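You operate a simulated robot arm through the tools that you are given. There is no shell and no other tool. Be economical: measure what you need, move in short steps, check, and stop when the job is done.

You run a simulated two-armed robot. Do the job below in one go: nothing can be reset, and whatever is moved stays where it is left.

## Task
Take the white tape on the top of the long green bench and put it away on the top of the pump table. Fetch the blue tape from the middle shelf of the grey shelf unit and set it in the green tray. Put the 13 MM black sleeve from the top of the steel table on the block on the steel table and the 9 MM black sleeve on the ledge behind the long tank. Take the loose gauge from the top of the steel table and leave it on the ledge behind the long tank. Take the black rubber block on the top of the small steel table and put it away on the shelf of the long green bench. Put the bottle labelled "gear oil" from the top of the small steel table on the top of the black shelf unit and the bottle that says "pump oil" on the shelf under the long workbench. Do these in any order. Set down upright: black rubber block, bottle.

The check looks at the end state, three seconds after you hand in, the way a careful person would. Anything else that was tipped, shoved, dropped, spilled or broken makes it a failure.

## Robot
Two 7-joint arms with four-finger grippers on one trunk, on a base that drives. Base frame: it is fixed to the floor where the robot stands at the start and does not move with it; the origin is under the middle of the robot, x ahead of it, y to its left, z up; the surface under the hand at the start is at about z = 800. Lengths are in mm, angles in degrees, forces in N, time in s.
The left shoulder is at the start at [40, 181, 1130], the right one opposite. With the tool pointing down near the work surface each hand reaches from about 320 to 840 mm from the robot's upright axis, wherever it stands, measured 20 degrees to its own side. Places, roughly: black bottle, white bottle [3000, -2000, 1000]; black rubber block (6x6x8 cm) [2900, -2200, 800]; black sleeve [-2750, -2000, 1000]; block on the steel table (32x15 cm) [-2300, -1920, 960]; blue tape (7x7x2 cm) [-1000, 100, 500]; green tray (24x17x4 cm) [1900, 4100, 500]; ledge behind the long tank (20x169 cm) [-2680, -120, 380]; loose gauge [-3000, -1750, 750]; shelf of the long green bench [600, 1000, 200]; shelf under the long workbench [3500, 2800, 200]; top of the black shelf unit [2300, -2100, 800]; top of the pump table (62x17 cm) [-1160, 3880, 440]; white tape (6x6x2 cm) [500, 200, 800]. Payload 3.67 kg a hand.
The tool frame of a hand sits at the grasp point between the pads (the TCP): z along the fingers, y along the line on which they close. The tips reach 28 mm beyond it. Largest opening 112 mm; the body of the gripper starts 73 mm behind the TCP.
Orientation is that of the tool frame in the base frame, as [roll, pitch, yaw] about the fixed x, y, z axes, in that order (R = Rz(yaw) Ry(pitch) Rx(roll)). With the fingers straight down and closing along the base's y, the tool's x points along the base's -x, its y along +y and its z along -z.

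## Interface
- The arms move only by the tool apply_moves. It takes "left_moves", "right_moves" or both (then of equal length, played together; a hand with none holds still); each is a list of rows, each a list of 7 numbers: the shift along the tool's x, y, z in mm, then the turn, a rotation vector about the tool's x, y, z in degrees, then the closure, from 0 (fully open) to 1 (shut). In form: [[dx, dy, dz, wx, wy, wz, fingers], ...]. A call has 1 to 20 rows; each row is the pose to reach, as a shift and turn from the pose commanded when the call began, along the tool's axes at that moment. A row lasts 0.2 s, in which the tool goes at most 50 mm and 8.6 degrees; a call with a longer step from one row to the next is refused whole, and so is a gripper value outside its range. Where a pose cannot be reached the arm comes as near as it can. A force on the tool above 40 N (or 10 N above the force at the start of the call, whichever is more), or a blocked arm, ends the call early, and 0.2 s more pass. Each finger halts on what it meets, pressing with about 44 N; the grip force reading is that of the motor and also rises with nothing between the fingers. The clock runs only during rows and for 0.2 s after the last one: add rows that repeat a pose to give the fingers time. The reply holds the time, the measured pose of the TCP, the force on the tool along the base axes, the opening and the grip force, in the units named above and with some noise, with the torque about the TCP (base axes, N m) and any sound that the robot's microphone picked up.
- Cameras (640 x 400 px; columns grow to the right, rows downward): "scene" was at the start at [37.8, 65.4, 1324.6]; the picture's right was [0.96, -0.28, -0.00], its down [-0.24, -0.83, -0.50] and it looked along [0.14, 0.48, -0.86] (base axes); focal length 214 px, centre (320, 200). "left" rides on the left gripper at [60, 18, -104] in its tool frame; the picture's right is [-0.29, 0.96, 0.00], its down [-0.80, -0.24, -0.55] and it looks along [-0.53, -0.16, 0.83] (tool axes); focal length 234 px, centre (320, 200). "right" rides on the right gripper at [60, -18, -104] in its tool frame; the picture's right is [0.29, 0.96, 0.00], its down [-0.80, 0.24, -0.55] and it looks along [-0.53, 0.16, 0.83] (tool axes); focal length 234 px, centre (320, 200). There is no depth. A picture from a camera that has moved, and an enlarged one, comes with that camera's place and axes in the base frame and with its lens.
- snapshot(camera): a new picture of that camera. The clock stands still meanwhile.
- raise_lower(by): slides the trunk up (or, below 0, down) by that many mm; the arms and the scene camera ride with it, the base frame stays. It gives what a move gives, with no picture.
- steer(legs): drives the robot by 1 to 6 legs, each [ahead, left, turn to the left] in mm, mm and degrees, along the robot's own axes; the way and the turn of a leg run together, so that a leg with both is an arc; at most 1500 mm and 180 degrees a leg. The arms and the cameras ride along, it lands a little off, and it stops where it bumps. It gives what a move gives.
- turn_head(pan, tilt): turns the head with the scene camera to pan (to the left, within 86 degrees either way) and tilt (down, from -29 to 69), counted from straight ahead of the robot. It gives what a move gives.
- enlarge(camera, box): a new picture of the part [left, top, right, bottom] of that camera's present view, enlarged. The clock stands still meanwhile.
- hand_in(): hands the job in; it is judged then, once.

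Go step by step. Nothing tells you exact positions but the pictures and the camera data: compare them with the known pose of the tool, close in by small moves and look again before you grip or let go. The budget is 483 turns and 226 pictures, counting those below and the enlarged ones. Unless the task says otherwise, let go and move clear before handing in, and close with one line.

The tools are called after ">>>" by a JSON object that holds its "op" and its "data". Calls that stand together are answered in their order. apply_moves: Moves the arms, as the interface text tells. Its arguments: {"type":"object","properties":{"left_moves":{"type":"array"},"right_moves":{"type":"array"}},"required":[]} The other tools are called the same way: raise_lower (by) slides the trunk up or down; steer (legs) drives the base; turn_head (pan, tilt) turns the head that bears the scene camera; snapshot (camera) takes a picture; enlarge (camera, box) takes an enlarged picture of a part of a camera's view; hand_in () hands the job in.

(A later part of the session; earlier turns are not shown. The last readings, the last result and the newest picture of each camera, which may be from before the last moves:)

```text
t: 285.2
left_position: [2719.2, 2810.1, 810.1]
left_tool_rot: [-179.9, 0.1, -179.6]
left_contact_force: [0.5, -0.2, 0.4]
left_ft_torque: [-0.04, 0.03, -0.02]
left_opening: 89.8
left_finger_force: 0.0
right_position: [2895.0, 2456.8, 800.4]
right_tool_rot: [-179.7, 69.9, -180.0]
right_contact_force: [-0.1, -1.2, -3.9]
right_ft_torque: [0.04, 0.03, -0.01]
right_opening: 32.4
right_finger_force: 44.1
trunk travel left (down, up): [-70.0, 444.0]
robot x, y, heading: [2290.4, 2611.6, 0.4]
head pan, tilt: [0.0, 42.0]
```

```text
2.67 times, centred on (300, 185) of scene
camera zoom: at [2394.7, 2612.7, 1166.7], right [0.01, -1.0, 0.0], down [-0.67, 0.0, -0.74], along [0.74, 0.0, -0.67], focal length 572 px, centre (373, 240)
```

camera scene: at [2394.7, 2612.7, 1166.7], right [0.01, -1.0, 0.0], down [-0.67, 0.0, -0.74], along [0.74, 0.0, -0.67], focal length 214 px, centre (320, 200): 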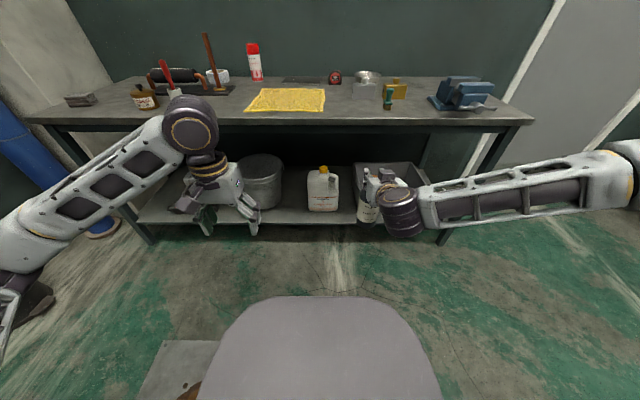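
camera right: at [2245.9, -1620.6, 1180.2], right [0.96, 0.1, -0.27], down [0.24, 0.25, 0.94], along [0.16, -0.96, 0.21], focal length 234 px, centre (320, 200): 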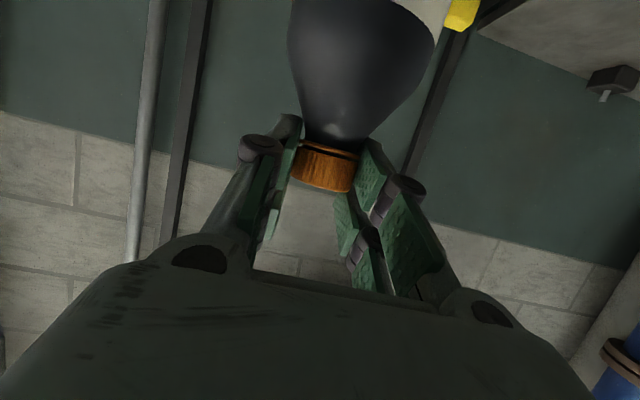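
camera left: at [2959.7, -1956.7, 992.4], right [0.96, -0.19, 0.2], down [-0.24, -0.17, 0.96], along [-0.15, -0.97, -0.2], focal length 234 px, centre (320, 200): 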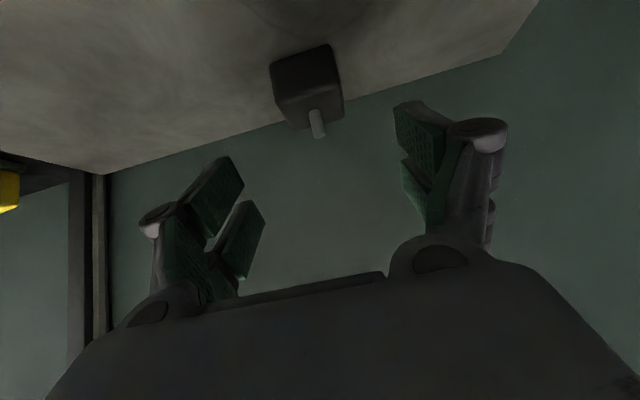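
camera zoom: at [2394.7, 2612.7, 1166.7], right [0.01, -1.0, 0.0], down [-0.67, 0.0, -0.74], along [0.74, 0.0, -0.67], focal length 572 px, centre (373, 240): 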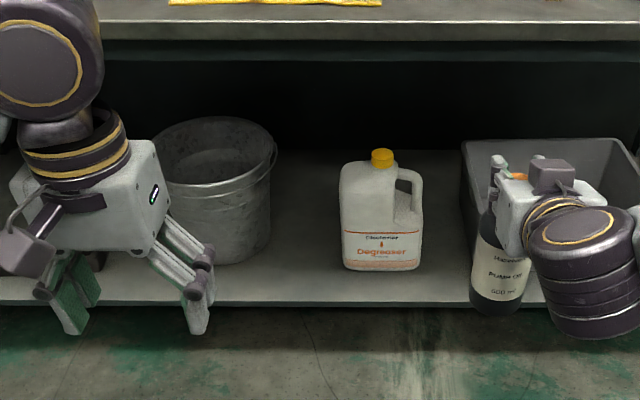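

The free gap between the bucket and the degreaser jug is at about [3380, 2778] on the z≈200 shelf (front edge x≈3303). I shift the robot, lower the bottle in front of it and look again.

>>> {"op": "steer", "data": {"legs": [[190, 290, -0.4]]}}

>>> {"op": "raise_lower", "data": {"by": -65}}

>>> {"op": "apply_moves", "data": {"right_moves": [[42, 0, 15, 0, 0, 0, 0.95], [84, 0, 30, 0, 0, 0, 0.95], [126, 0, 45, 0, 0, 0, 0.95], [168, 0, 60, 0, 0, 0, 0.95], [210, 0, 75, 0, 0, 0, 0.95], [244, 0, 89, 0, 0, 0, 0.95], [244, 0, 89, 0, 0, 0, 0.95]]}}

>>> {"op": "turn_head", "data": {"pan": -10, "tilt": 42}}

>>> {"op": "snapshot", "data": {"camera": "scene"}}

>>> {"op": "snapshot", "data": {"camera": "right"}}

```text
t: 287.5
left_position: [2905.8, 3103.1, 812.1]
left_tool_rot: [-179.9, 0.0, -179.7]
left_contact_force: [0.3, 0.4, 0.0]
left_ft_torque: [-0.03, 0.02, 0.0]
left_opening: 89.6
left_finger_force: 0.0
right_position: [3079.7, 2748.8, 800.6]
right_tool_rot: [-179.7, 69.8, 179.9]
right_contact_force: [-0.2, -1.1, -5.0]
right_ft_torque: [-0.05, 0.01, -0.05]
right_opening: 32.4
right_finger_force: 44.0
trunk travel left (down, up): [-70.0, 444.0]
robot x, y, heading: [2479.4, 2904.9, -0.1]
head pan, tilt: [0.0, 42.0]
```

```text
t: 288.5
left_position: [2905.9, 3110.2, 745.3]
left_tool_rot: [-179.4, 0.0, -179.8]
left_contact_force: [-0.5, 0.4, 0.0]
left_ft_torque: [0.03, -0.03, -0.02]
left_opening: 89.6
left_finger_force: 0.0
right_position: [3079.1, 2757.0, 739.0]
right_tool_rot: [-177.9, 70.1, -178.4]
right_contact_force: [-0.2, -0.2, -4.9]
right_ft_torque: [0.01, 0.07, 0.02]
right_opening: 32.5
right_finger_force: 44.6
trunk travel left (down, up): [-5.0, 509.0]
robot x, y, heading: [2473.9, 2905.1, 0.4]
head pan, tilt: [0.0, 42.0]
```

```text
t: 290.1
left_position: [2904.7, 3111.5, 746.4]
left_tool_rot: [-179.5, 0.0, -179.8]
left_contact_force: [-0.5, -0.4, 0.3]
left_ft_torque: [0.0, -0.01, 0.0]
left_opening: 89.7
left_finger_force: 0.1
right_position: [3092.9, 2831.0, 516.7]
right_tool_rot: [-175.2, 67.9, -178.7]
right_contact_force: [0.3, 0.2, -4.3]
right_ft_torque: [0.02, 0.01, 0.03]
right_opening: 32.1
right_finger_force: 43.4
right hand out of reach, approached as far as the arm can: row 2, 3, 4, 5, 6, 7
trunk travel left (down, up): [-5.0, 509.0]
robot x, y, heading: [2477.8, 2904.1, 0.2]
head pan, tilt: [0.0, 42.0]
```

```text
t: 290.8
left_position: [2906.8, 3110.7, 746.6]
left_tool_rot: [-179.3, 0.0, -179.8]
left_contact_force: [0.2, 0.5, -0.7]
left_ft_torque: [0.02, 0.0, 0.01]
left_opening: 89.6
left_finger_force: 0.0
right_position: [3093.2, 2829.2, 515.2]
right_tool_rot: [-175.2, 67.9, -178.7]
right_contact_force: [0.5, -0.6, -4.6]
right_ft_torque: [0.02, 0.05, -0.02]
right_opening: 32.1
right_finger_force: 43.5
trunk travel left (down, up): [-5.0, 509.0]
robot x, y, heading: [2477.6, 2901.7, 0.6]
head pan, tilt: [-10.0, 42.0]
```

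```text
117 pictures are left
camera scene: at [2580.1, 2877.5, 1105.0], right [-0.17, -0.99, -0.01], down [-0.66, 0.12, -0.74], along [0.73, -0.12, -0.67], focal length 214 px, centre (320, 200)
```

scene: 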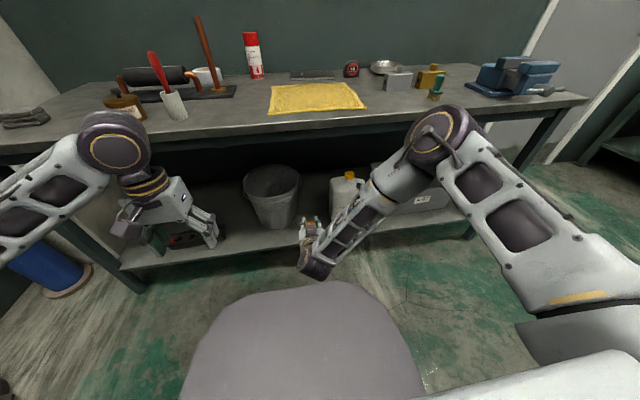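

```text
116 pictures are left
camera right: at [2973.5, 2818.4, 500.0], right [-0.06, 0.95, -0.3], down [-0.2, 0.28, 0.94], along [0.98, 0.11, 0.17], focal length 234 px, centre (320, 200)
```

right: 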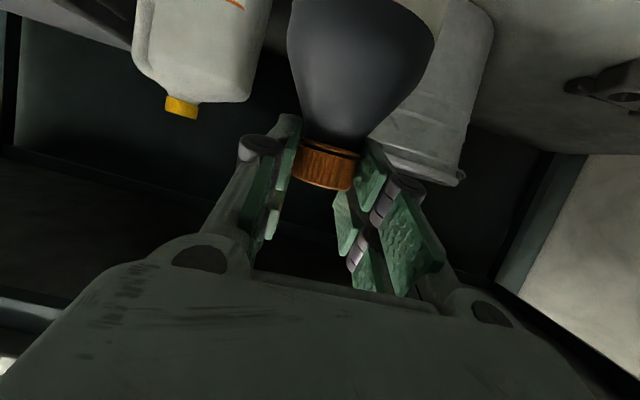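

The folded arm drifted a bit; I extend it forward into a comfortable posture and level it again.

>>> {"op": "apply_moves", "data": {"right_moves": [[-15, -11, 37, -0.7, -0.4, 0.1, 0.95], [-30, -22, 74, -1.5, -0.9, 0.2, 0.95], [-45, -33, 111, -2.2, -1.3, 0.3, 0.95], [-60, -44, 148, -3, -1.8, 0.4, 0.95], [-70, -52, 175, -3.6, -2.1, 0.5, 0.95], [-70, -52, 175, -3.6, -2.1, 0.5, 0.95]]}}

>>> {"op": "snapshot", "data": {"camera": "scene"}}

>>> {"op": "snapshot", "data": {"camera": "right"}}

```text
t: 292.2
left_position: [2906.0, 3111.9, 745.6]
left_tool_rot: [-179.3, 0.0, -179.8]
left_contact_force: [0.6, -0.7, 0.2]
left_ft_torque: [-0.01, 0.01, 0.01]
left_opening: 89.5
left_finger_force: 0.1
right_position: [3293.0, 2793.4, 537.0]
right_tool_rot: [-178.1, 68.2, -180.0]
right_contact_force: [0.2, -1.0, -4.6]
right_ft_torque: [0.03, 0.04, 0.02]
right_opening: 32.3
right_finger_force: 44.0
right hand out of reach, approached as far as the arm can: row 1, 2, 3, 4, 5, 6
trunk travel left (down, up): [-5.0, 509.0]
robot x, y, heading: [2477.3, 2905.8, 0.3]
head pan, tilt: [-10.0, 42.0]
```

```text
115 pictures are left
camera scene: at [2580.1, 2877.6, 1105.0], right [-0.17, -0.99, -0.01], down [-0.66, 0.12, -0.74], along [0.73, -0.12, -0.67], focal length 214 px, centre (320, 200)
```

scene: 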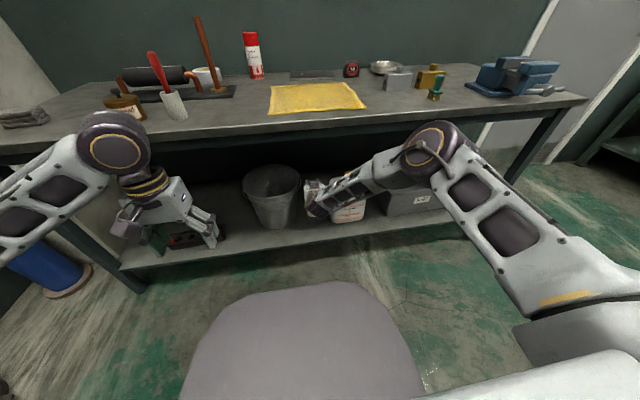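

```text
114 pictures are left
camera right: at [3173.7, 2779.3, 519.9], right [-0.08, 0.96, -0.28], down [-0.21, 0.26, 0.94], along [0.97, 0.13, 0.18], focal length 234 px, centre (320, 200)
```

right: 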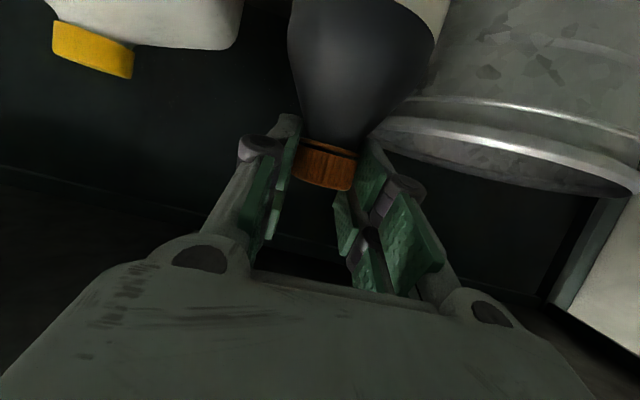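

The wrist is near a limit here. I back off, shift the robot left, and reach more to the right instead.

>>> {"op": "steer", "data": {"legs": [[-200, 0, 0], [0, 200, 0]]}}

>>> {"op": "apply_moves", "data": {"right_moves": [[8, -38, 3, -0.5, -0.5, 0, 0.95], [16, -76, 6, -1, -1, 0, 0.95], [24, -114, 9, -1.5, -1.5, 0, 0.95], [32, -152, 12, -1.9, -1.8, 0, 0.95], [40, -190, 15, -1.9, -1.8, 0, 0.95], [50, -212, 19, -1.9, -1.8, 0, 0.95], [50, -212, 19, -1.9, -1.8, 0, 0.95]]}}

>>> {"op": "snapshot", "data": {"camera": "scene"}}

```text
t: 295.1
left_position: [2708.1, 3308.1, 744.9]
left_tool_rot: [-179.3, 0.1, -179.9]
left_contact_force: [-0.2, 0.8, -0.8]
left_ft_torque: [-0.03, 0.01, -0.02]
left_opening: 89.6
left_finger_force: 0.0
right_position: [3095.3, 2987.5, 539.1]
right_tool_rot: [-177.7, 68.3, -179.9]
right_contact_force: [-0.2, 0.4, -3.9]
right_ft_torque: [0.02, 0.05, -0.01]
right_opening: 32.1
right_finger_force: 43.4
trunk travel left (down, up): [-5.0, 509.0]
robot x, y, heading: [2279.1, 3099.2, 0.3]
head pan, tilt: [-10.0, 42.0]
```

```text
t: 296.6
left_position: [2715.2, 3303.1, 743.6]
left_tool_rot: [-179.4, -0.3, 180.0]
left_contact_force: [-1.4, -1.4, 2.1]
left_ft_torque: [0.11, -0.13, 0.01]
left_opening: 89.7
left_finger_force: 0.1
right_position: [3059.1, 2931.5, 554.6]
right_tool_rot: [-176.1, 65.4, 179.8]
right_contact_force: [-13.4, 7.4, -14.0]
right_ft_torque: [0.14, -0.27, -0.31]
right_opening: 32.5
right_finger_force: 44.0
right hand out of reach, approached as far as the arm can: row 1, 2, 3, 4, 5, 6, 7
trunk travel left (down, up): [-5.0, 509.0]
robot x, y, heading: [2283.5, 3099.4, 0.1]
head pan, tilt: [-10.0, 42.0]
```

```text
113 pictures are left
camera scene: at [2366.8, 3083.6, 1107.1], right [-0.17, -0.99, -0.01], down [-0.65, 0.12, -0.75], along [0.74, -0.13, -0.66], focal length 214 px, centre (320, 200)
```

scene: 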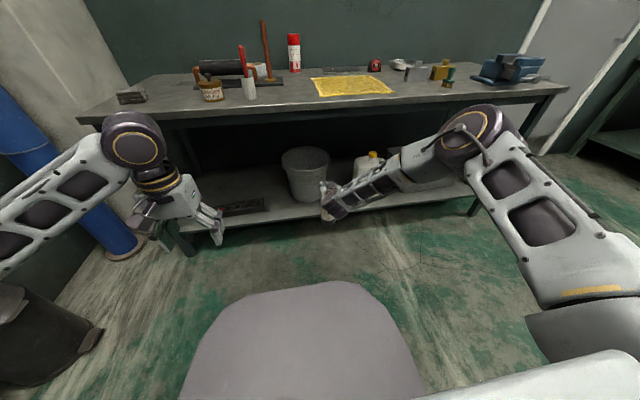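

I'll test with the empty left arm (mirror case) which hand tilt is reachable at that low height: 45° first.

>>> {"op": "apply_moves", "data": {"left_moves": [[-26, -5, 32, 0, -4.5, 0, 0.2], [-52, -10, 64, 0, -9, 0, 0.2], [-78, -15, 96, 0, -13.5, 0, 0.2], [-105, -20, 128, 0, -18, 0, 0.2], [-132, -26, 160, 0, -22.5, 0, 0.2], [-159, -32, 192, 0, -27, 0, 0.2], [-186, -38, 224, 0, -31.5, 0, 0.2], [-213, -44, 256, 0, -36, 0, 0.2], [-240, -50, 290, 0, -40.5, 0, 0.2], [-268, -54, 324, 0, -45, 0, 0.2], [-268, -54, 324, 0, -45, 0, 0.2]]}}

>>> {"op": "snapshot", "data": {"camera": "scene"}}

```text
t: 299.1
left_position: [2980.7, 3250.9, 415.3]
left_tool_rot: [-179.0, 44.5, -179.3]
left_contact_force: [0.0, -0.1, -0.2]
left_ft_torque: [-0.03, 0.01, 0.0]
left_opening: 89.5
left_finger_force: 0.1
right_position: [3061.3, 2934.1, 554.1]
right_tool_rot: [-175.5, 65.4, -179.7]
right_contact_force: [-0.3, 0.0, -5.6]
right_ft_torque: [-0.02, 0.0, 0.02]
right_opening: 32.3
right_finger_force: 44.2
trunk travel left (down, up): [-5.0, 509.0]
robot x, y, heading: [2282.0, 3100.9, 0.1]
head pan, tilt: [-10.0, 42.0]
```

```text
112 pictures are left
camera scene: at [2370.1, 3086.8, 1106.5], right [-0.17, -0.99, 0.0], down [-0.65, 0.11, -0.75], along [0.74, -0.13, -0.66], focal length 214 px, centre (320, 200)
```

scene: 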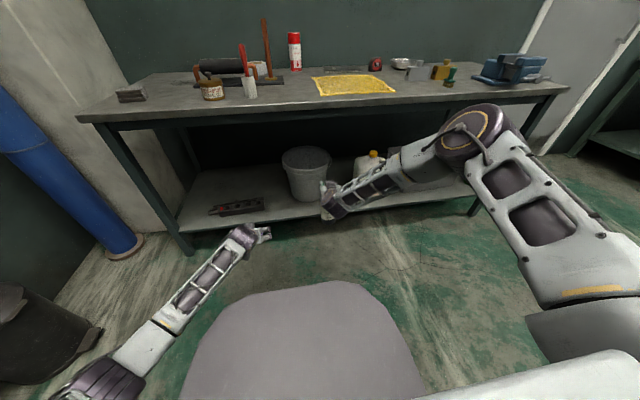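

>>> {"op": "apply_moves", "data": {"left_moves": [[0, 0, 0, 0, -6, 0, 0.2], [0, 0, 0, 0, -12, 0, 0.2], [0, 0, 0, 0, -18, 0, 0.2], [0, 0, 0, 0, -25, 0, 0.2], [0, 0, 0, 0, -25, 0, 0.2]]}}

```text
t: 300.2
left_position: [2980.3, 3249.8, 413.9]
left_tool_rot: [-177.9, 69.4, -177.8]
left_contact_force: [0.2, -0.3, 0.1]
left_ft_torque: [0.02, -0.04, 0.02]
left_opening: 89.8
left_finger_force: 0.0
right_position: [3060.4, 2933.1, 554.5]
right_tool_rot: [-175.6, 65.5, -179.6]
right_contact_force: [0.4, 0.7, -4.2]
right_ft_torque: [0.04, 0.01, -0.04]
right_opening: 32.2
right_finger_force: 44.0
trunk travel left (down, up): [-5.0, 509.0]
robot x, y, heading: [2283.7, 3096.6, -0.0]
head pan, tilt: [-10.0, 42.0]
```

The left arm manages 70° tilt at that height with its elbow low. I'll reconfigure the right arm the same way: raise and make the hand near vertical (bottle swings, still held), then come down again.

>>> {"op": "apply_moves", "data": {"right_moves": [[-20, -4, -34, -0.5, 6.8, 0, 0.95], [-40, -8, -70, -1, 13.6, 0, 0.95], [-55, -12, -106, -1.5, 20.4, 0, 0.95], [-65, -18, -142, -2, 27.2, 0, 0.95], [-75, -24, -178, -2.5, 34, 0, 0.95], [-82, -30, -214, -3, 40.8, 0, 0.95], [-86, -36, -250, -3.5, 47.6, 0, 0.95], [-88, -39, -279, -4, 55, 0, 0.95], [-88, -39, -279, -4, 55, 0, 0.95]]}}

>>> {"op": "snapshot", "data": {"camera": "scene"}}

```text
t: 302.2
left_position: [2980.8, 3249.9, 414.7]
left_tool_rot: [-177.9, 69.4, -177.9]
left_contact_force: [0.2, 0.2, -0.5]
left_ft_torque: [0.01, 0.01, -0.03]
left_opening: 89.5
left_finger_force: 0.0
right_position: [2840.7, 2914.3, 761.0]
right_tool_rot: [178.8, 10.5, 178.4]
right_contact_force: [-0.6, -0.4, -6.0]
right_ft_torque: [-0.01, -0.46, 0.02]
right_opening: 32.2
right_finger_force: 44.1
trunk travel left (down, up): [-5.0, 509.0]
robot x, y, heading: [2280.7, 3098.5, 0.4]
head pan, tilt: [-10.0, 42.0]
```

```text
111 pictures are left
camera scene: at [2369.9, 3086.7, 1106.5], right [-0.17, -0.99, 0.0], down [-0.65, 0.12, -0.75], along [0.74, -0.13, -0.66], focal length 214 px, centre (320, 200)
```

scene: 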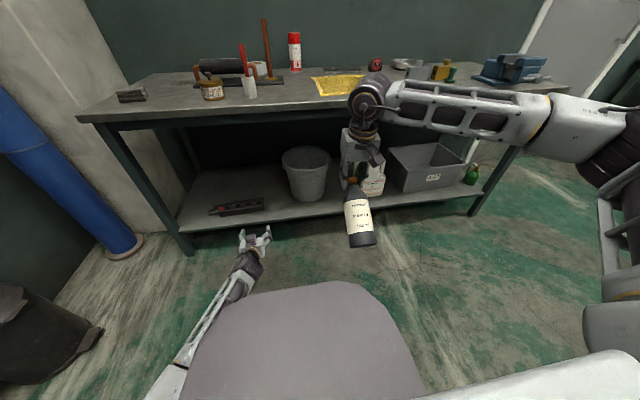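

>>> {"op": "apply_moves", "data": {"right_moves": [[-14, 0, 34, 0, -6.6, 0, 0.95], [-28, 0, 68, 0, -13.2, 0, 0.95], [-42, 0, 102, 0, -19.8, 0, 0.95], [-56, 0, 136, 0, -26.4, 0, 0.95], [-70, 0, 170, 0, -33, 0, 0.95], [-84, 0, 204, 0, -39.6, 0, 0.95], [-98, 0, 238, 0, -46.2, 0, 0.95], [-112, 0, 273, 0, -52.8, 0, 0.95], [-126, 0, 308, 0, -59.5, 0, 0.95], [-126, 0, 308, 0, -59.5, 0, 0.95]]}}

>>> {"op": "snapshot", "data": {"camera": "scene"}}

```text
t: 304.6
left_position: [2985.9, 3250.5, 403.7]
left_tool_rot: [-178.0, 68.6, -178.1]
left_contact_force: [-0.3, -0.9, -0.3]
left_ft_torque: [-0.01, 0.01, -0.04]
left_opening: 89.6
left_finger_force: 0.0
right_position: [3085.2, 2942.1, 575.6]
right_tool_rot: [151.3, 63.6, 141.6]
right_contact_force: [0.6, -0.6, -3.9]
right_ft_torque: [-0.12, 0.01, 0.02]
right_opening: 32.0
right_finger_force: 43.8
right hand out of reach, approached as far as the arm can: row 7, 8, 9, 10
trunk travel left (down, up): [-5.0, 509.0]
robot x, y, heading: [2279.7, 3100.1, 0.3]
head pan, tilt: [-10.0, 42.0]
stopped in row 10 (right hand): the arm was blocked; the commanded pose is now the measured one
```

```text
110 pictures are left
camera scene: at [2372.5, 3086.6, 1106.2], right [-0.17, -0.99, 0.0], down [-0.65, 0.11, -0.75], along [0.74, -0.13, -0.66], focal length 214 px, centre (320, 200)
```

scene: 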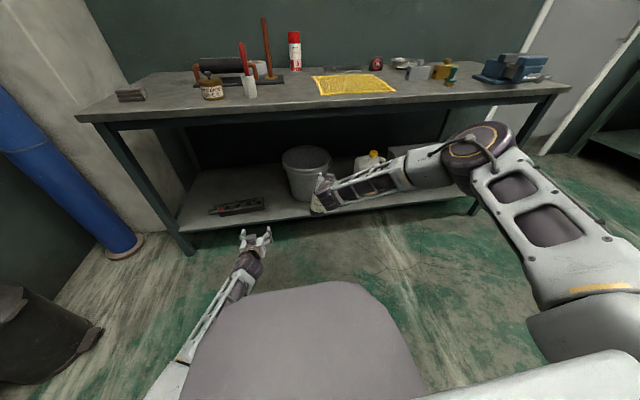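

The right arm keeps its elbow high and can't get there. I'll park the bottle upright on the workbench top and place it with the left hand instead. First I raise the trunk and level the right hand.

>>> {"op": "raise_lower", "data": {"by": 400}}

>>> {"op": "raise_lower", "data": {"by": 65}}

>>> {"op": "apply_moves", "data": {"right_moves": [[-5, 0, -15, -2.7, -0.9, -6.4, 0.95], [-10, 0, -30, -5.4, -1.8, -12.7, 0.95], [-15, 0, -45, -6.8, -2.2, -15.9, 0.95], [-15, 0, -45, -6.8, -2.2, -15.9, 0.95]]}}

>>> {"op": "snapshot", "data": {"camera": "scene"}}

```text
t: 308.5
left_position: [2984.0, 3249.9, 805.1]
left_tool_rot: [-177.9, 68.8, -177.9]
left_contact_force: [0.2, -0.2, 0.2]
left_ft_torque: [-0.01, 0.03, -0.02]
left_opening: 89.5
left_finger_force: 0.1
right_position: [3082.5, 2943.2, 975.7]
right_tool_rot: [151.1, 63.6, 141.7]
right_contact_force: [0.9, -0.1, -5.1]
right_ft_torque: [-0.14, 0.03, 0.03]
right_opening: 32.4
right_finger_force: 44.3
trunk travel left (down, up): [-405.0, 109.0]
robot x, y, heading: [2282.5, 3101.0, -0.2]
head pan, tilt: [-10.0, 42.0]
```

```text
t: 309.5
left_position: [2984.5, 3250.1, 871.1]
left_tool_rot: [-177.9, 68.7, -177.8]
left_contact_force: [0.1, 0.0, -0.5]
left_ft_torque: [0.02, 0.0, 0.01]
left_opening: 89.5
left_finger_force: 0.1
right_position: [3083.1, 2943.2, 1042.7]
right_tool_rot: [151.1, 63.6, 141.7]
right_contact_force: [0.7, 0.9, -3.6]
right_ft_torque: [-0.1, 0.05, 0.0]
right_opening: 32.3
right_finger_force: 43.9
trunk travel left (down, up): [-470.0, 44.0]
robot x, y, heading: [2285.0, 3099.9, 0.3]
head pan, tilt: [-10.0, 42.0]
```

```text
t: 310.5
left_position: [2985.1, 3250.1, 871.2]
left_tool_rot: [-177.9, 68.8, -177.9]
left_contact_force: [0.4, -0.4, -0.7]
left_ft_torque: [-0.01, 0.01, 0.03]
left_opening: 89.7
left_finger_force: 0.0
right_position: [3055.2, 2965.4, 1086.5]
right_tool_rot: [-178.9, 69.0, -179.9]
right_contact_force: [0.0, -0.2, -4.6]
right_ft_torque: [0.0, 0.05, 0.02]
right_opening: 32.5
right_finger_force: 44.0
right hand out of reach, approached as far as the arm can: row 2, 3, 4
trunk travel left (down, up): [-470.0, 44.0]
robot x, y, heading: [2280.5, 3095.5, 0.3]
head pan, tilt: [-10.0, 42.0]
```

```text
109 pictures are left
camera scene: at [2364.9, 3086.9, 1571.3], right [-0.17, -0.99, 0.0], down [-0.65, 0.11, -0.75], along [0.74, -0.13, -0.66], focal length 214 px, centre (320, 200)
```

scene: 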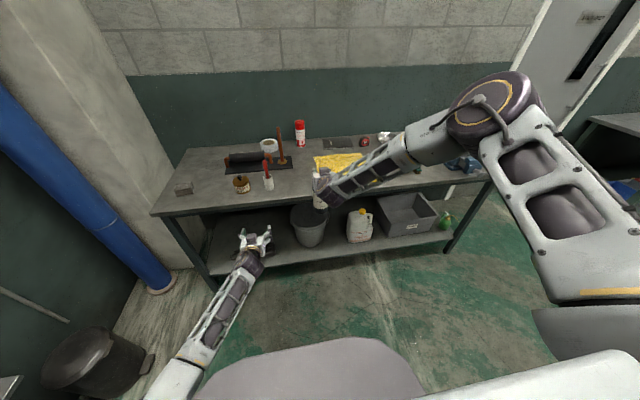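

>>> {"op": "apply_moves", "data": {"left_moves": [[0, 0, -36, 0, 4, 0, 0.2], [0, 0, -72, 0, 8, 0, 0.2], [-1, 0, -108, 0, 12, 0, 0.2], [-1, 0, -144, 0, 16, 0, 0.2], [-2, 0, -180, 0, 20, 0, 0.2], [-2, 0, -215, 0, 24, 0, 0.2], [-2, 0, -215, 0, 24, 0, 0.2]]}}

>>> {"op": "steer", "data": {"legs": [[0, 100, 0], [220, 0, 0]]}}

>>> {"op": "snapshot", "data": {"camera": "scene"}}

```text
t: 312.1
left_position: [2785.3, 3251.1, 953.8]
left_tool_rot: [-178.9, 44.7, -179.1]
left_contact_force: [-0.6, 0.2, -0.2]
left_ft_torque: [-0.01, 0.07, 0.01]
left_opening: 89.6
left_finger_force: 0.0
right_position: [3056.1, 2964.7, 1088.4]
right_tool_rot: [-179.0, 68.9, 180.0]
right_contact_force: [0.4, 0.3, -5.4]
right_ft_torque: [0.03, 0.05, -0.02]
right_opening: 32.3
right_finger_force: 44.0
trunk travel left (down, up): [-470.0, 44.0]
robot x, y, heading: [2282.7, 3098.1, 0.2]
head pan, tilt: [-10.0, 42.0]
```

```text
t: 314.6
left_position: [3001.5, 3366.5, 951.5]
left_tool_rot: [-178.4, 44.9, -178.8]
left_contact_force: [0.1, -0.1, -0.7]
left_ft_torque: [-0.02, -0.02, -0.02]
left_opening: 90.0
left_finger_force: 0.1
right_position: [3273.2, 3081.0, 1088.4]
right_tool_rot: [-177.7, 68.9, -178.8]
right_contact_force: [-0.9, 1.0, -4.8]
right_ft_torque: [0.02, 0.07, -0.03]
right_opening: 32.4
right_finger_force: 43.9
trunk travel left (down, up): [-470.0, 44.0]
robot x, y, heading: [2498.5, 3207.9, 0.1]
head pan, tilt: [-10.0, 42.0]
```

```text
108 pictures are left
camera scene: at [2599.1, 3214.6, 1570.8], right [-0.17, -0.98, 0.01], down [-0.66, 0.11, -0.75], along [0.73, -0.14, -0.67], focal length 214 px, centre (320, 200)
```

scene: 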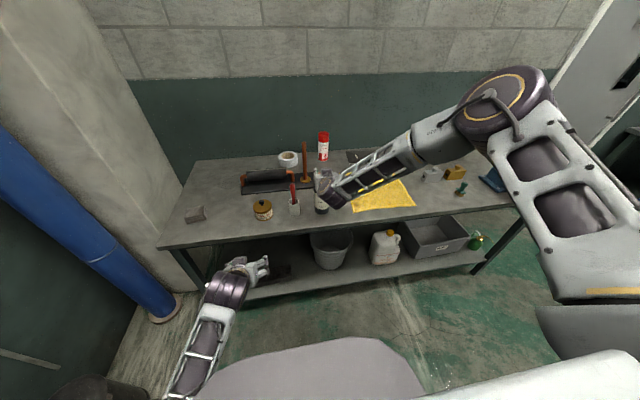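

>>> {"op": "apply_moves", "data": {"right_moves": [[14, -3, 16, -1, -1, 0, 0.95], [28, -6, 32, -1.5, -1, 0, 0.95], [41, -8, 47, -1.5, -1, 0, 0.95], [41, -8, 47, -1.5, -1, 0, 0.95]]}}

>>> {"op": "enlarge", "data": {"camera": "scene", "box": [240, 120, 400, 240]}}

```text
t: 315.6
left_position: [3003.5, 3355.2, 952.3]
left_tool_rot: [-179.5, 44.7, -179.5]
left_contact_force: [0.8, -0.2, -0.1]
left_ft_torque: [0.01, -0.02, -0.01]
left_opening: 89.7
left_finger_force: 0.2
right_position: [3273.2, 3070.5, 1084.2]
right_tool_rot: [180.0, 68.8, 179.0]
right_contact_force: [0.3, -0.2, -4.5]
right_ft_torque: [-0.01, 0.04, 0.03]
right_opening: 32.3
right_finger_force: 44.1
right hand out of reach, approached as far as the arm can: row 1, 2, 3, 4
trunk travel left (down, up): [-470.0, 44.0]
robot x, y, heading: [2499.8, 3210.0, 0.0]
head pan, tilt: [-10.0, 42.0]
```

```text
3.33 times, centred on (320, 180) of scene
camera zoom: at [2600.9, 3213.3, 1570.4], right [-0.17, -0.98, 0.01], down [-0.66, 0.11, -0.74], along [0.73, -0.14, -0.67], focal length 715 px, centre (320, 267)
```

zoom: 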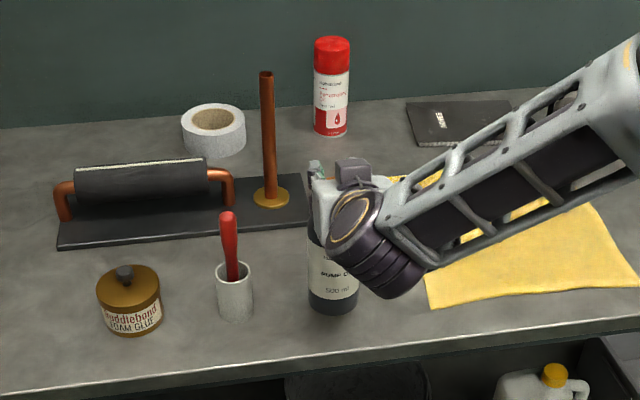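

The arm is at a joint limit, so I use the base and the trunk instead: forward 40 mm, then down.

>>> {"op": "steer", "data": {"legs": [[45, 0, 0]]}}

>>> {"op": "raise_lower", "data": {"by": -60}}

>>> {"op": "enlarge", "data": {"camera": "scene", "box": [240, 120, 400, 240]}}

```text
t: 316.5
left_position: [3045.3, 3358.1, 951.0]
left_tool_rot: [-179.3, 44.7, -179.3]
left_contact_force: [-0.9, -0.4, 0.5]
left_ft_torque: [0.01, -0.01, 0.0]
left_opening: 89.4
left_finger_force: 0.0
right_position: [3316.9, 3073.0, 1086.3]
right_tool_rot: [-179.8, 69.0, 179.7]
right_contact_force: [-0.4, 0.2, -4.5]
right_ft_torque: [0.0, 0.11, -0.03]
right_opening: 32.4
right_finger_force: 43.4
trunk travel left (down, up): [-470.0, 44.0]
robot x, y, heading: [2545.3, 3206.3, 0.2]
head pan, tilt: [-10.0, 42.0]
```

```text
t: 317.3
left_position: [3045.4, 3344.4, 900.2]
left_tool_rot: [179.4, 45.0, 179.7]
left_contact_force: [1.2, 0.3, -0.5]
left_ft_torque: [-0.03, 0.0, -0.04]
left_opening: 89.8
left_finger_force: 0.0
right_position: [3321.6, 3049.8, 1042.0]
right_tool_rot: [174.2, 69.5, 171.3]
right_contact_force: [-8.1, 0.5, 32.1]
right_ft_torque: [-0.64, 0.87, -0.28]
right_opening: 32.8
right_finger_force: 44.1
trunk travel left (down, up): [-416.0, 98.0]
robot x, y, heading: [2543.5, 3212.7, 0.2]
head pan, tilt: [-10.0, 42.0]
stopped: the force on the tool passed its limit at 46 N (the readings are from after the stop); the commanded pose is now the measured one
```

```text
3.33 times, centred on (320, 180) of scene
camera zoom: at [2643.3, 3218.8, 1514.7], right [-0.17, -0.99, 0.01], down [-0.66, 0.1, -0.75], along [0.73, -0.14, -0.67], focal length 715 px, centre (320, 267)
```

zoom: 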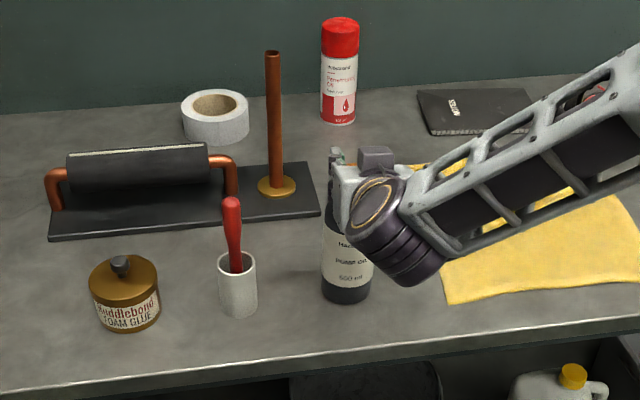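

>>> {"op": "raise_lower", "data": {"by": 8}}

>>> {"op": "snapshot", "data": {"camera": "right"}}

>>> {"op": "enlarge", "data": {"camera": "scene", "box": [290, 140, 370, 220]}}

```text
t: 317.9
left_position: [3047.9, 3342.2, 906.4]
left_tool_rot: [179.2, 44.9, 179.6]
left_contact_force: [-0.2, 1.2, 0.0]
left_ft_torque: [0.02, 0.01, -0.02]
left_opening: 89.6
left_finger_force: 0.2
right_position: [3322.8, 3047.7, 1042.9]
right_tool_rot: [174.4, 68.8, 171.7]
right_contact_force: [7.2, 3.6, 15.8]
right_ft_torque: [0.17, -1.64, 0.14]
right_opening: 32.8
right_finger_force: 44.3
trunk travel left (down, up): [-424.0, 90.0]
robot x, y, heading: [2539.4, 3210.8, 0.2]
head pan, tilt: [-10.0, 42.0]
```

```text
105 pictures are left
camera right: at [3203.2, 3037.3, 1023.1], right [-0.05, 0.97, -0.24], down [-0.22, 0.22, 0.95], along [0.97, 0.1, 0.2], focal length 234 px, centre (320, 200)
```

right: 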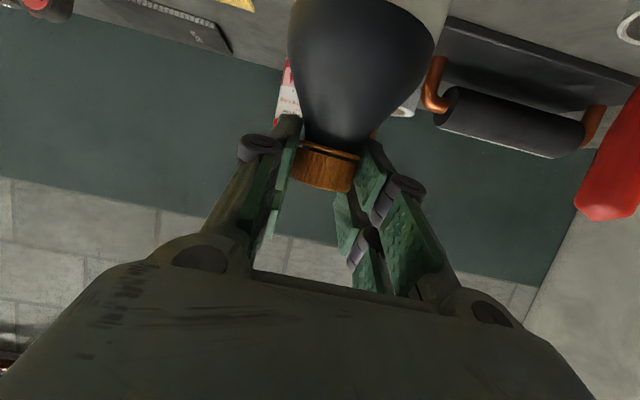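

```text
5.00 times, centred on (330, 180) of scene
camera zoom: at [2648.8, 3215.0, 1523.4], right [-0.17, -0.99, 0.01], down [-0.66, 0.11, -0.74], along [0.73, -0.13, -0.67], focal length 1072 px, centre (270, 300)
```

zoom: 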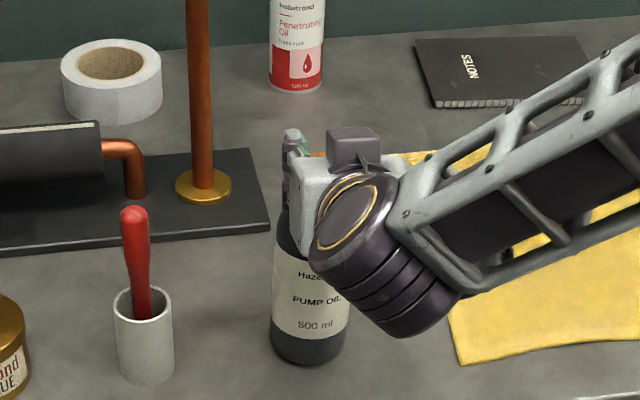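

>>> {"op": "raise_lower", "data": {"by": 10}}

>>> {"op": "apply_moves", "data": {"right_moves": [[0, 0, 0, -1, 0, -1.5, 0.95], [0, 0, 0, -2.1, 0, -3, 0.95], [0, 0, 0, -2.1, 0, -3, 0.95]]}}

```text
t: 318.5
left_position: [3048.7, 3339.9, 917.3]
left_tool_rot: [179.1, 44.8, 179.4]
left_contact_force: [-0.3, -0.2, -0.4]
left_ft_torque: [-0.01, -0.03, 0.01]
left_opening: 89.5
left_finger_force: 0.0
right_position: [3323.7, 3047.8, 1048.5]
right_tool_rot: [174.6, 68.4, 171.8]
right_contact_force: [0.3, -0.8, -4.3]
right_ft_torque: [-0.04, 0.03, 0.02]
right_opening: 32.6
right_finger_force: 43.9
trunk travel left (down, up): [-434.0, 80.0]
robot x, y, heading: [2546.8, 3213.8, 0.3]
head pan, tilt: [-10.0, 42.0]
```

```text
t: 319.3
left_position: [3049.9, 3342.3, 917.0]
left_tool_rot: [179.3, 44.8, 179.6]
left_contact_force: [-0.6, 1.3, 0.1]
left_ft_torque: [-0.06, 0.01, -0.01]
left_opening: 89.5
left_finger_force: 0.1
right_position: [3323.3, 3048.4, 1050.8]
right_tool_rot: [174.4, 68.8, 171.6]
right_contact_force: [0.1, -0.2, -5.9]
right_ft_torque: [-0.02, 0.03, -0.02]
right_opening: 32.1
right_finger_force: 44.4
right hand out of reach, approached as far as the arm can: row 2, 3
trunk travel left (down, up): [-434.0, 80.0]
robot x, y, heading: [2545.3, 3214.3, 0.2]
head pan, tilt: [-10.0, 42.0]
```

>>> {"op": "raise_lower", "data": {"by": -6}}

```text
t: 319.8
left_position: [3048.5, 3341.5, 910.0]
left_tool_rot: [179.2, 44.8, 179.6]
left_contact_force: [0.4, -0.1, 0.7]
left_ft_torque: [0.02, -0.05, 0.0]
left_opening: 89.4
left_finger_force: 0.0
right_position: [3323.7, 3047.2, 1045.9]
right_tool_rot: [174.4, 68.8, 171.5]
right_contact_force: [-0.6, 0.8, -4.4]
right_ft_torque: [-0.02, 0.06, 0.0]
right_opening: 32.3
right_finger_force: 44.1
trunk travel left (down, up): [-428.0, 86.0]
robot x, y, heading: [2547.4, 3210.0, 0.3]
head pan, tilt: [-10.0, 42.0]
```

>>> {"op": "raise_lower", "data": {"by": -3}}

```text
t: 320.4
left_position: [3047.8, 3342.3, 907.1]
left_tool_rot: [179.2, 44.9, 179.6]
left_contact_force: [-0.1, -0.1, 0.4]
left_ft_torque: [0.01, 0.01, 0.05]
left_opening: 89.5
left_finger_force: 0.1
right_position: [3323.3, 3046.8, 1043.9]
right_tool_rot: [174.3, 68.8, 171.6]
right_contact_force: [0.1, -1.2, -1.9]
right_ft_torque: [-0.09, -0.04, 0.01]
right_opening: 32.3
right_finger_force: 43.7
trunk travel left (down, up): [-425.0, 89.0]
robot x, y, heading: [2547.4, 3212.3, 0.1]
head pan, tilt: [-10.0, 42.0]
```

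Just touching now. I open the fingers gently and look.

>>> {"op": "apply_moves", "data": {"right_moves": [[0, 0, 0, 0, 0, 0, 0.85], [0, 0, 0, 0, 0, 0, 0.7], [0, 0, 0, 0, 0, 0, 0.58], [0, 0, 0, 0, 0, 0, 0.45], [0, 0, 0, 0, 0, 0, 0.45]]}}

>>> {"op": "snapshot", "data": {"camera": "right"}}

```text
t: 321.6
left_position: [3046.9, 3340.9, 908.3]
left_tool_rot: [179.2, 44.8, 179.6]
left_contact_force: [-0.2, -0.3, 0.9]
left_ft_torque: [0.01, -0.02, 0.03]
left_opening: 89.6
left_finger_force: 0.1
right_position: [3321.8, 3047.9, 1043.0]
right_tool_rot: [174.4, 68.7, 171.6]
right_contact_force: [0.0, 0.9, 0.0]
right_ft_torque: [0.01, 0.0, 0.03]
right_opening: 61.5
right_finger_force: 0.2
trunk travel left (down, up): [-425.0, 89.0]
robot x, y, heading: [2543.3, 3213.6, 0.1]
head pan, tilt: [-10.0, 42.0]
```

```text
103 pictures are left
camera right: at [3203.1, 3036.7, 1023.0], right [-0.05, 0.97, -0.23], down [-0.22, 0.22, 0.95], along [0.97, 0.1, 0.2], focal length 234 px, centre (320, 200)
```

right: 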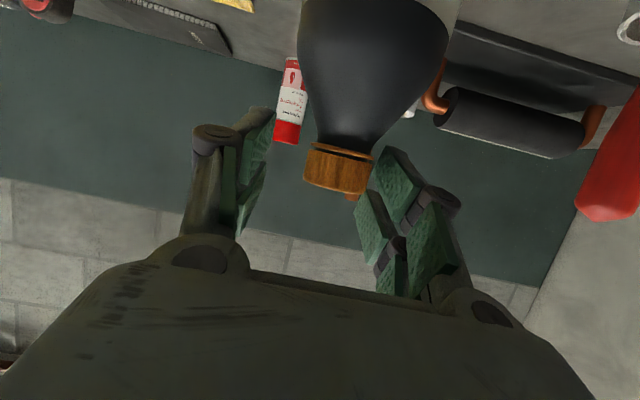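

>>> {"op": "apply_moves", "data": {"right_moves": [[0, 0, 0, 0, 0, 0, 0.3], [0, 0, 0, 0, 0, 0, 0.3]]}}

>>> {"op": "steer", "data": {"legs": [[-150, 22, 0]]}}

>>> {"op": "snapshot", "data": {"camera": "scene"}}

```text
t: 322.2
left_position: [3047.8, 3341.0, 906.2]
left_tool_rot: [179.2, 44.8, 179.6]
left_contact_force: [0.3, 0.5, 0.5]
left_ft_torque: [0.03, -0.04, 0.05]
left_opening: 89.6
left_finger_force: 0.0
right_position: [3322.5, 3048.3, 1043.6]
right_tool_rot: [174.4, 68.7, 171.5]
right_contact_force: [0.7, 0.2, -0.2]
right_ft_torque: [0.0, 0.01, -0.01]
right_opening: 78.4
right_finger_force: 0.0
trunk travel left (down, up): [-425.0, 89.0]
robot x, y, heading: [2547.0, 3210.7, 0.2]
head pan, tilt: [-10.0, 42.0]
```

```text
t: 323.6
left_position: [2888.7, 3372.0, 910.5]
left_tool_rot: [179.6, 45.2, 179.6]
left_contact_force: [-0.7, 0.5, 0.0]
left_ft_torque: [-0.04, -0.06, -0.07]
left_opening: 89.6
left_finger_force: 0.1
right_position: [3160.9, 3078.8, 1049.0]
right_tool_rot: [175.1, 69.1, 172.0]
right_contact_force: [0.1, -0.2, 1.5]
right_ft_torque: [-0.05, 0.05, -0.11]
right_opening: 78.5
right_finger_force: 0.2
trunk travel left (down, up): [-425.0, 89.0]
robot x, y, heading: [2387.9, 3240.9, -0.0]
head pan, tilt: [-10.0, 42.0]
```

```text
102 pictures are left
camera scene: at [2485.0, 3250.8, 1525.0], right [-0.17, -0.98, 0.02], down [-0.66, 0.1, -0.75], along [0.74, -0.14, -0.66], focal length 214 px, centre (320, 200)
```

scene: 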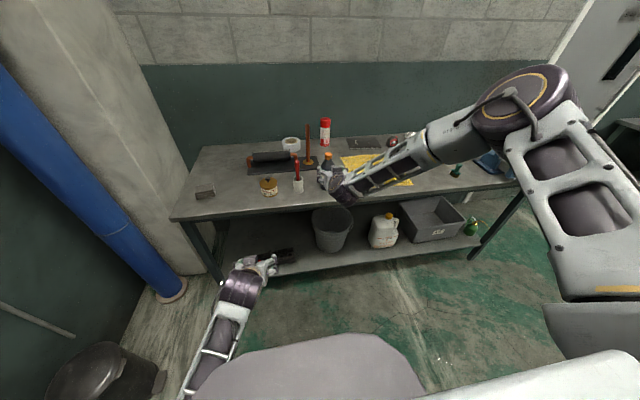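

Bottle stands upright on the bench. I return the right arm to its tuck pose.

>>> {"op": "apply_moves", "data": {"right_moves": [[8, -2, -37, -0.2, 6.9, -0.3, 0.3], [16, -4, -74, -0.4, 13.8, -0.6, 0.3], [24, -6, -110, -0.6, 20.7, -0.9, 0.3], [32, -8, -147, -0.8, 27.6, -1.2, 0.3], [40, -10, -184, -1, 34.5, -1.5, 0.3], [48, -12, -220, -1.2, 41.4, -1.8, 0.3], [56, -14, -257, -1.4, 48.3, -2.1, 0.3], [64, -16, -294, -1.6, 55.2, -2.4, 0.3], [70, -18, -330, -1.8, 62, -2.7, 0.3], [76, -20, -367, -2, 69, -3, 0.3], [76, -20, -367, -2, 69, -3, 0.3]]}}

>>> {"op": "enlarge", "data": {"camera": "scene", "box": [240, 110, 440, 260]}}

```text
t: 325.9
left_position: [2892.7, 3358.4, 909.2]
left_tool_rot: [178.3, 44.9, 178.6]
left_contact_force: [-0.4, -0.4, 1.0]
left_ft_torque: [0.03, 0.02, -0.03]
left_opening: 89.6
left_finger_force: 0.0
right_position: [2794.7, 3060.8, 1101.2]
right_tool_rot: [177.4, 0.0, -180.0]
right_contact_force: [0.0, 0.0, 0.4]
right_ft_torque: [0.01, 0.02, 0.02]
right_opening: 78.4
right_finger_force: 0.1
trunk travel left (down, up): [-425.0, 89.0]
robot x, y, heading: [2393.9, 3237.9, -0.2]
head pan, tilt: [-10.0, 42.0]
```

```text
2.67 times, centred on (340, 185) of scene
camera zoom: at [2492.2, 3242.3, 1524.4], right [-0.17, -0.98, 0.01], down [-0.66, 0.11, -0.74], along [0.73, -0.14, -0.67], focal length 572 px, centre (267, 240)
```

zoom: 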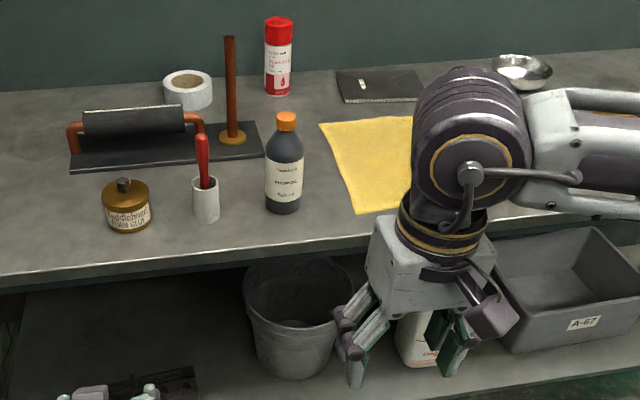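

The bottle is upright near [3333, 3050]. I reposition so that the left hand faces it and look with the left camera.

>>> {"op": "steer", "data": {"legs": [[0, -340, 0], [190, 0, 0]]}}

>>> {"op": "raise_lower", "data": {"by": 80}}

>>> {"op": "apply_moves", "data": {"left_moves": [[0, 0, 0, 0, -6, 0, 0.3], [0, 0, 0, 0, -12, 0, 0.3], [0, 0, 0, 0, -18, 0, 0.3], [0, 0, 0, 0, -25, 0, 0.3], [0, 0, 0, 0, -25, 0, 0.3]]}}

>>> {"op": "snapshot", "data": {"camera": "left"}}

>>> {"op": "snapshot", "data": {"camera": "scene"}}

```text
t: 329.4
left_position: [3077.5, 3016.6, 910.0]
left_tool_rot: [177.8, 44.8, 178.9]
left_contact_force: [0.2, 0.7, 0.3]
left_ft_torque: [-0.01, 0.04, 0.02]
left_opening: 89.6
left_finger_force: 0.1
right_position: [2983.5, 2715.4, 1100.6]
right_tool_rot: [177.0, 0.0, -179.4]
right_contact_force: [0.7, -0.2, 0.1]
right_ft_torque: [0.0, 0.04, 0.04]
right_opening: 78.4
right_finger_force: 0.0
trunk travel left (down, up): [-425.0, 89.0]
robot x, y, heading: [2578.5, 2898.5, 0.5]
head pan, tilt: [-10.0, 42.0]
```

```text
t: 330.6
left_position: [3084.6, 3040.3, 983.5]
left_tool_rot: [179.5, 44.4, -179.7]
left_contact_force: [-0.7, 0.9, 0.1]
left_ft_torque: [-0.03, 0.02, -0.05]
left_opening: 89.5
left_finger_force: 0.1
right_position: [2988.3, 2744.2, 1180.6]
right_tool_rot: [178.3, -0.4, -179.2]
right_contact_force: [-0.9, 0.3, 0.4]
right_ft_torque: [-0.03, -0.04, -0.03]
right_opening: 78.2
right_finger_force: 0.0
trunk travel left (down, up): [-505.0, 9.0]
robot x, y, heading: [2578.7, 2896.7, 0.6]
head pan, tilt: [-10.0, 42.0]
```

```text
t: 331.8
left_position: [3085.9, 3034.5, 983.1]
left_tool_rot: [178.0, 69.5, 178.9]
left_contact_force: [1.0, -0.1, -0.1]
left_ft_torque: [0.0, 0.05, -0.02]
left_opening: 78.7
left_finger_force: 0.1
right_position: [2992.7, 2736.3, 1178.6]
right_tool_rot: [178.0, -0.5, -179.2]
right_contact_force: [1.9, 0.2, -0.3]
right_ft_torque: [0.02, 0.05, 0.01]
right_opening: 78.3
right_finger_force: 0.1
trunk travel left (down, up): [-505.0, 9.0]
robot x, y, heading: [2574.4, 2898.9, 0.9]
head pan, tilt: [-10.0, 42.0]
```

```text
100 pictures are left
camera left: at [2967.6, 3051.3, 963.3], right [0.09, 0.96, 0.28], down [-0.24, -0.25, 0.94], along [0.97, -0.15, 0.2], focal length 234 px, centre (320, 200)
```

left: 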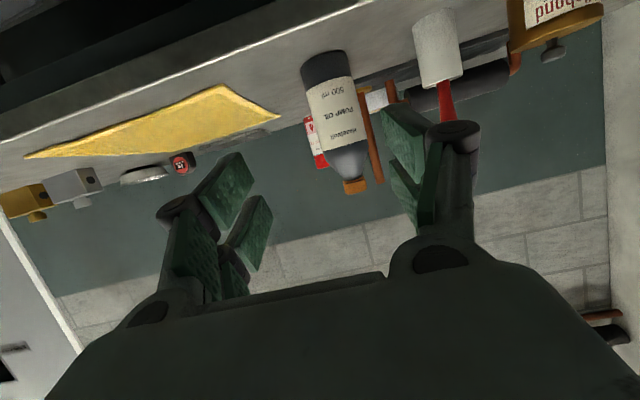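

```text
99 pictures are left
camera scene: at [2709.1, 2886.5, 1602.1], right [-0.16, -0.99, 0.0], down [-0.67, 0.11, -0.73], along [0.72, -0.12, -0.68], focal length 214 px, centre (320, 200)
```

scene: 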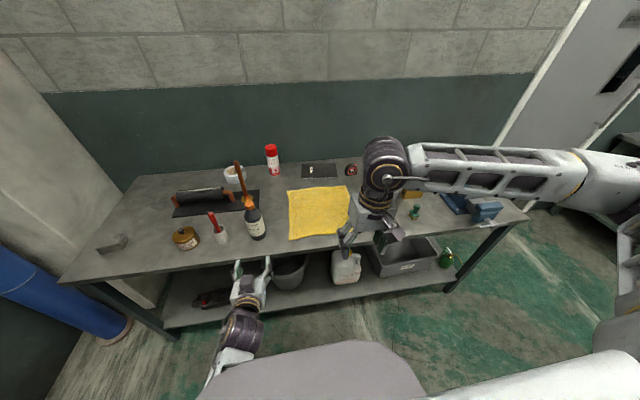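

>>> {"op": "apply_moves", "data": {"left_moves": [[-25, 5, 32, 0.3, 0, 0, 0.35], [-50, 9, 64, 0.6, 0, 0, 0.4], [-76, 14, 97, 1, 0, 0, 0.4], [-102, 18, 130, 1, -0.5, -0.4, 0.4], [-102, 18, 130, 1, -0.5, -0.4, 0.4]]}}

>>> {"op": "snapshot", "data": {"camera": "left"}}

```text
t: 333.0
left_position: [3250.7, 3031.1, 1040.2]
left_tool_rot: [179.8, 70.3, 179.6]
left_contact_force: [-0.4, 0.5, 0.2]
left_ft_torque: [0.02, 0.04, -0.03]
left_opening: 67.1
left_finger_force: 0.0
right_position: [3000.3, 2713.1, 1180.8]
right_tool_rot: [177.7, 0.1, -179.2]
right_contact_force: [0.3, -0.5, 0.6]
right_ft_torque: [-0.02, -0.05, -0.03]
right_opening: 78.4
right_finger_force: 0.1
trunk travel left (down, up): [-505.0, 9.0]
robot x, y, heading: [2594.9, 2879.6, 0.9]
head pan, tilt: [-10.0, 42.0]
```

```text
98 pictures are left
camera left: at [3132.7, 3049.6, 1019.2], right [0.1, 0.96, 0.27], down [-0.26, -0.24, 0.94], along [0.96, -0.16, 0.22], focal length 234 px, centre (320, 200)
```

left: 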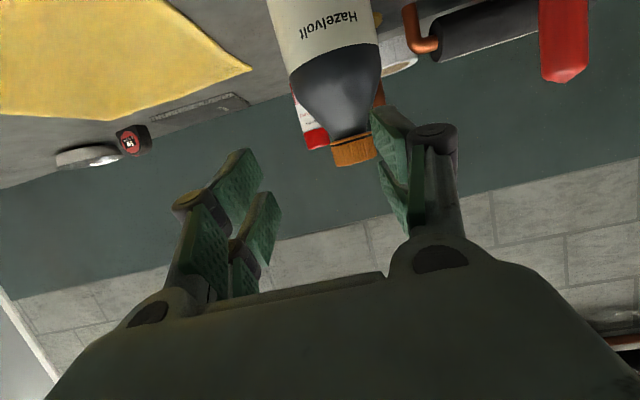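

The base drifts a little, so I rely on the hand camera: the cap is at about [3305, 3054, 1029]. I align sideways, then move in.

>>> {"op": "apply_moves", "data": {"left_moves": [[0, 12, 0, 0, 0, 0, 0.4], [0, 23, 0, 0, 0, 0, 0.4], [-4, 23, 15, 0, 0, 0, 0.4], [-6, 23, 25, 0, 0, 0, 0.4], [-6, 23, 25, 0, 0, 0, 0.4]]}}

>>> {"op": "snapshot", "data": {"camera": "left"}}

```text
t: 334.2
left_position: [3271.9, 3064.2, 1033.5]
left_tool_rot: [179.0, 70.2, 179.2]
left_contact_force: [1.3, -1.4, -1.4]
left_ft_torque: [0.0, -0.02, 0.06]
left_opening: 67.3
left_finger_force: 0.2
right_position: [2997.7, 2722.1, 1178.0]
right_tool_rot: [177.4, -0.2, -178.9]
right_contact_force: [1.5, -0.6, 0.2]
right_ft_torque: [0.11, 0.08, -0.02]
right_opening: 78.4
right_finger_force: 0.0
trunk travel left (down, up): [-505.0, 9.0]
robot x, y, heading: [2584.5, 2895.8, 1.0]
head pan, tilt: [-10.0, 42.0]
```

```text
97 pictures are left
camera left: at [3153.5, 3082.0, 1011.8], right [0.1, 0.96, 0.28], down [-0.25, -0.25, 0.94], along [0.96, -0.16, 0.21], focal length 234 px, centre (320, 200)
```

left: 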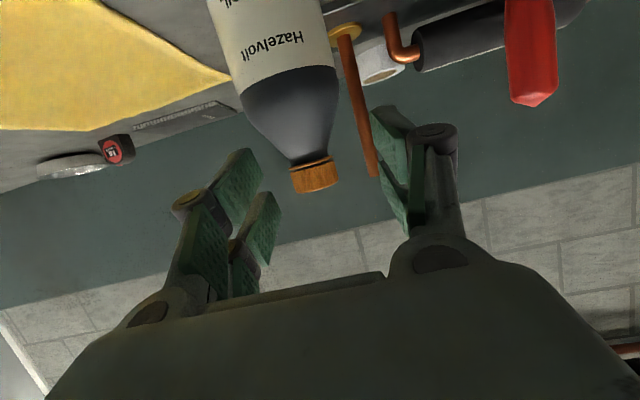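

The robot seems to sway with the trunk this high. I wait and read the pose again.

>>> {"op": "apply_moves", "data": {"left_moves": [[0, 0, 0, 0, 0, 0, 0.4], [0, 0, 0, 0, 0, 0, 0.4], [0, 0, 0, 0, 0, 0, 0.4], [0, 0, 0, 0, 0, 0, 0.4], [0, 0, 0, 0, 0, 0, 0.4], [0, 0, 0, 0, 0, 0, 0.4], [0, 0, 0, 0, 0, 0, 0.4]]}}

>>> {"op": "apply_moves", "data": {"left_moves": [[0, 0, 0, 0, 0, 0, 0.4], [0, 0, 0, 0, 0, 0, 0.4]]}}

>>> {"op": "apply_moves", "data": {"left_moves": [[0, 0, 0, 0, 0, 0, 0.4], [0, 0, 0, 0, 0, 0, 0.4]]}}

```text
t: 335.8
left_position: [3261.4, 3070.4, 1035.0]
left_tool_rot: [179.8, 70.4, 179.5]
left_contact_force: [-0.6, -0.6, 0.7]
left_ft_torque: [-0.01, 0.0, 0.05]
left_opening: 67.0
left_finger_force: 0.0
right_position: [2985.0, 2731.7, 1180.3]
right_tool_rot: [177.8, 0.0, -179.4]
right_contact_force: [0.2, -0.7, -0.1]
right_ft_torque: [-0.01, -0.02, -0.01]
right_opening: 78.2
right_finger_force: 0.0
trunk travel left (down, up): [-505.0, 9.0]
robot x, y, heading: [2578.0, 2893.0, 0.7]
head pan, tilt: [-10.0, 42.0]
```

```text
t: 336.4
left_position: [3262.9, 3070.2, 1034.9]
left_tool_rot: [179.8, 70.4, 179.4]
left_contact_force: [-0.3, -1.5, -0.6]
left_ft_torque: [-0.01, 0.02, 0.0]
left_opening: 67.3
left_finger_force: 0.1
right_position: [2985.1, 2729.5, 1180.9]
right_tool_rot: [177.9, 0.0, -179.3]
right_contact_force: [0.3, 0.6, 0.5]
right_ft_torque: [0.01, 0.02, 0.0]
right_opening: 78.2
right_finger_force: 0.1
trunk travel left (down, up): [-505.0, 9.0]
robot x, y, heading: [2576.7, 2898.4, 0.6]
head pan, tilt: [-10.0, 42.0]
```

```text
t: 337.0
left_position: [3261.9, 3070.7, 1035.1]
left_tool_rot: [179.9, 70.3, 179.5]
left_contact_force: [0.1, 0.3, 0.5]
left_ft_torque: [0.01, 0.0, 0.0]
left_opening: 67.4
left_finger_force: 0.0
right_position: [2984.5, 2730.6, 1180.5]
right_tool_rot: [177.8, 0.0, -179.4]
right_contact_force: [-0.6, -0.2, 0.1]
right_ft_torque: [0.0, 0.0, -0.03]
right_opening: 78.7
right_finger_force: 0.1
trunk travel left (down, up): [-505.0, 9.0]
robot x, y, heading: [2577.0, 2900.4, 0.5]
head pan, tilt: [-10.0, 42.0]
```

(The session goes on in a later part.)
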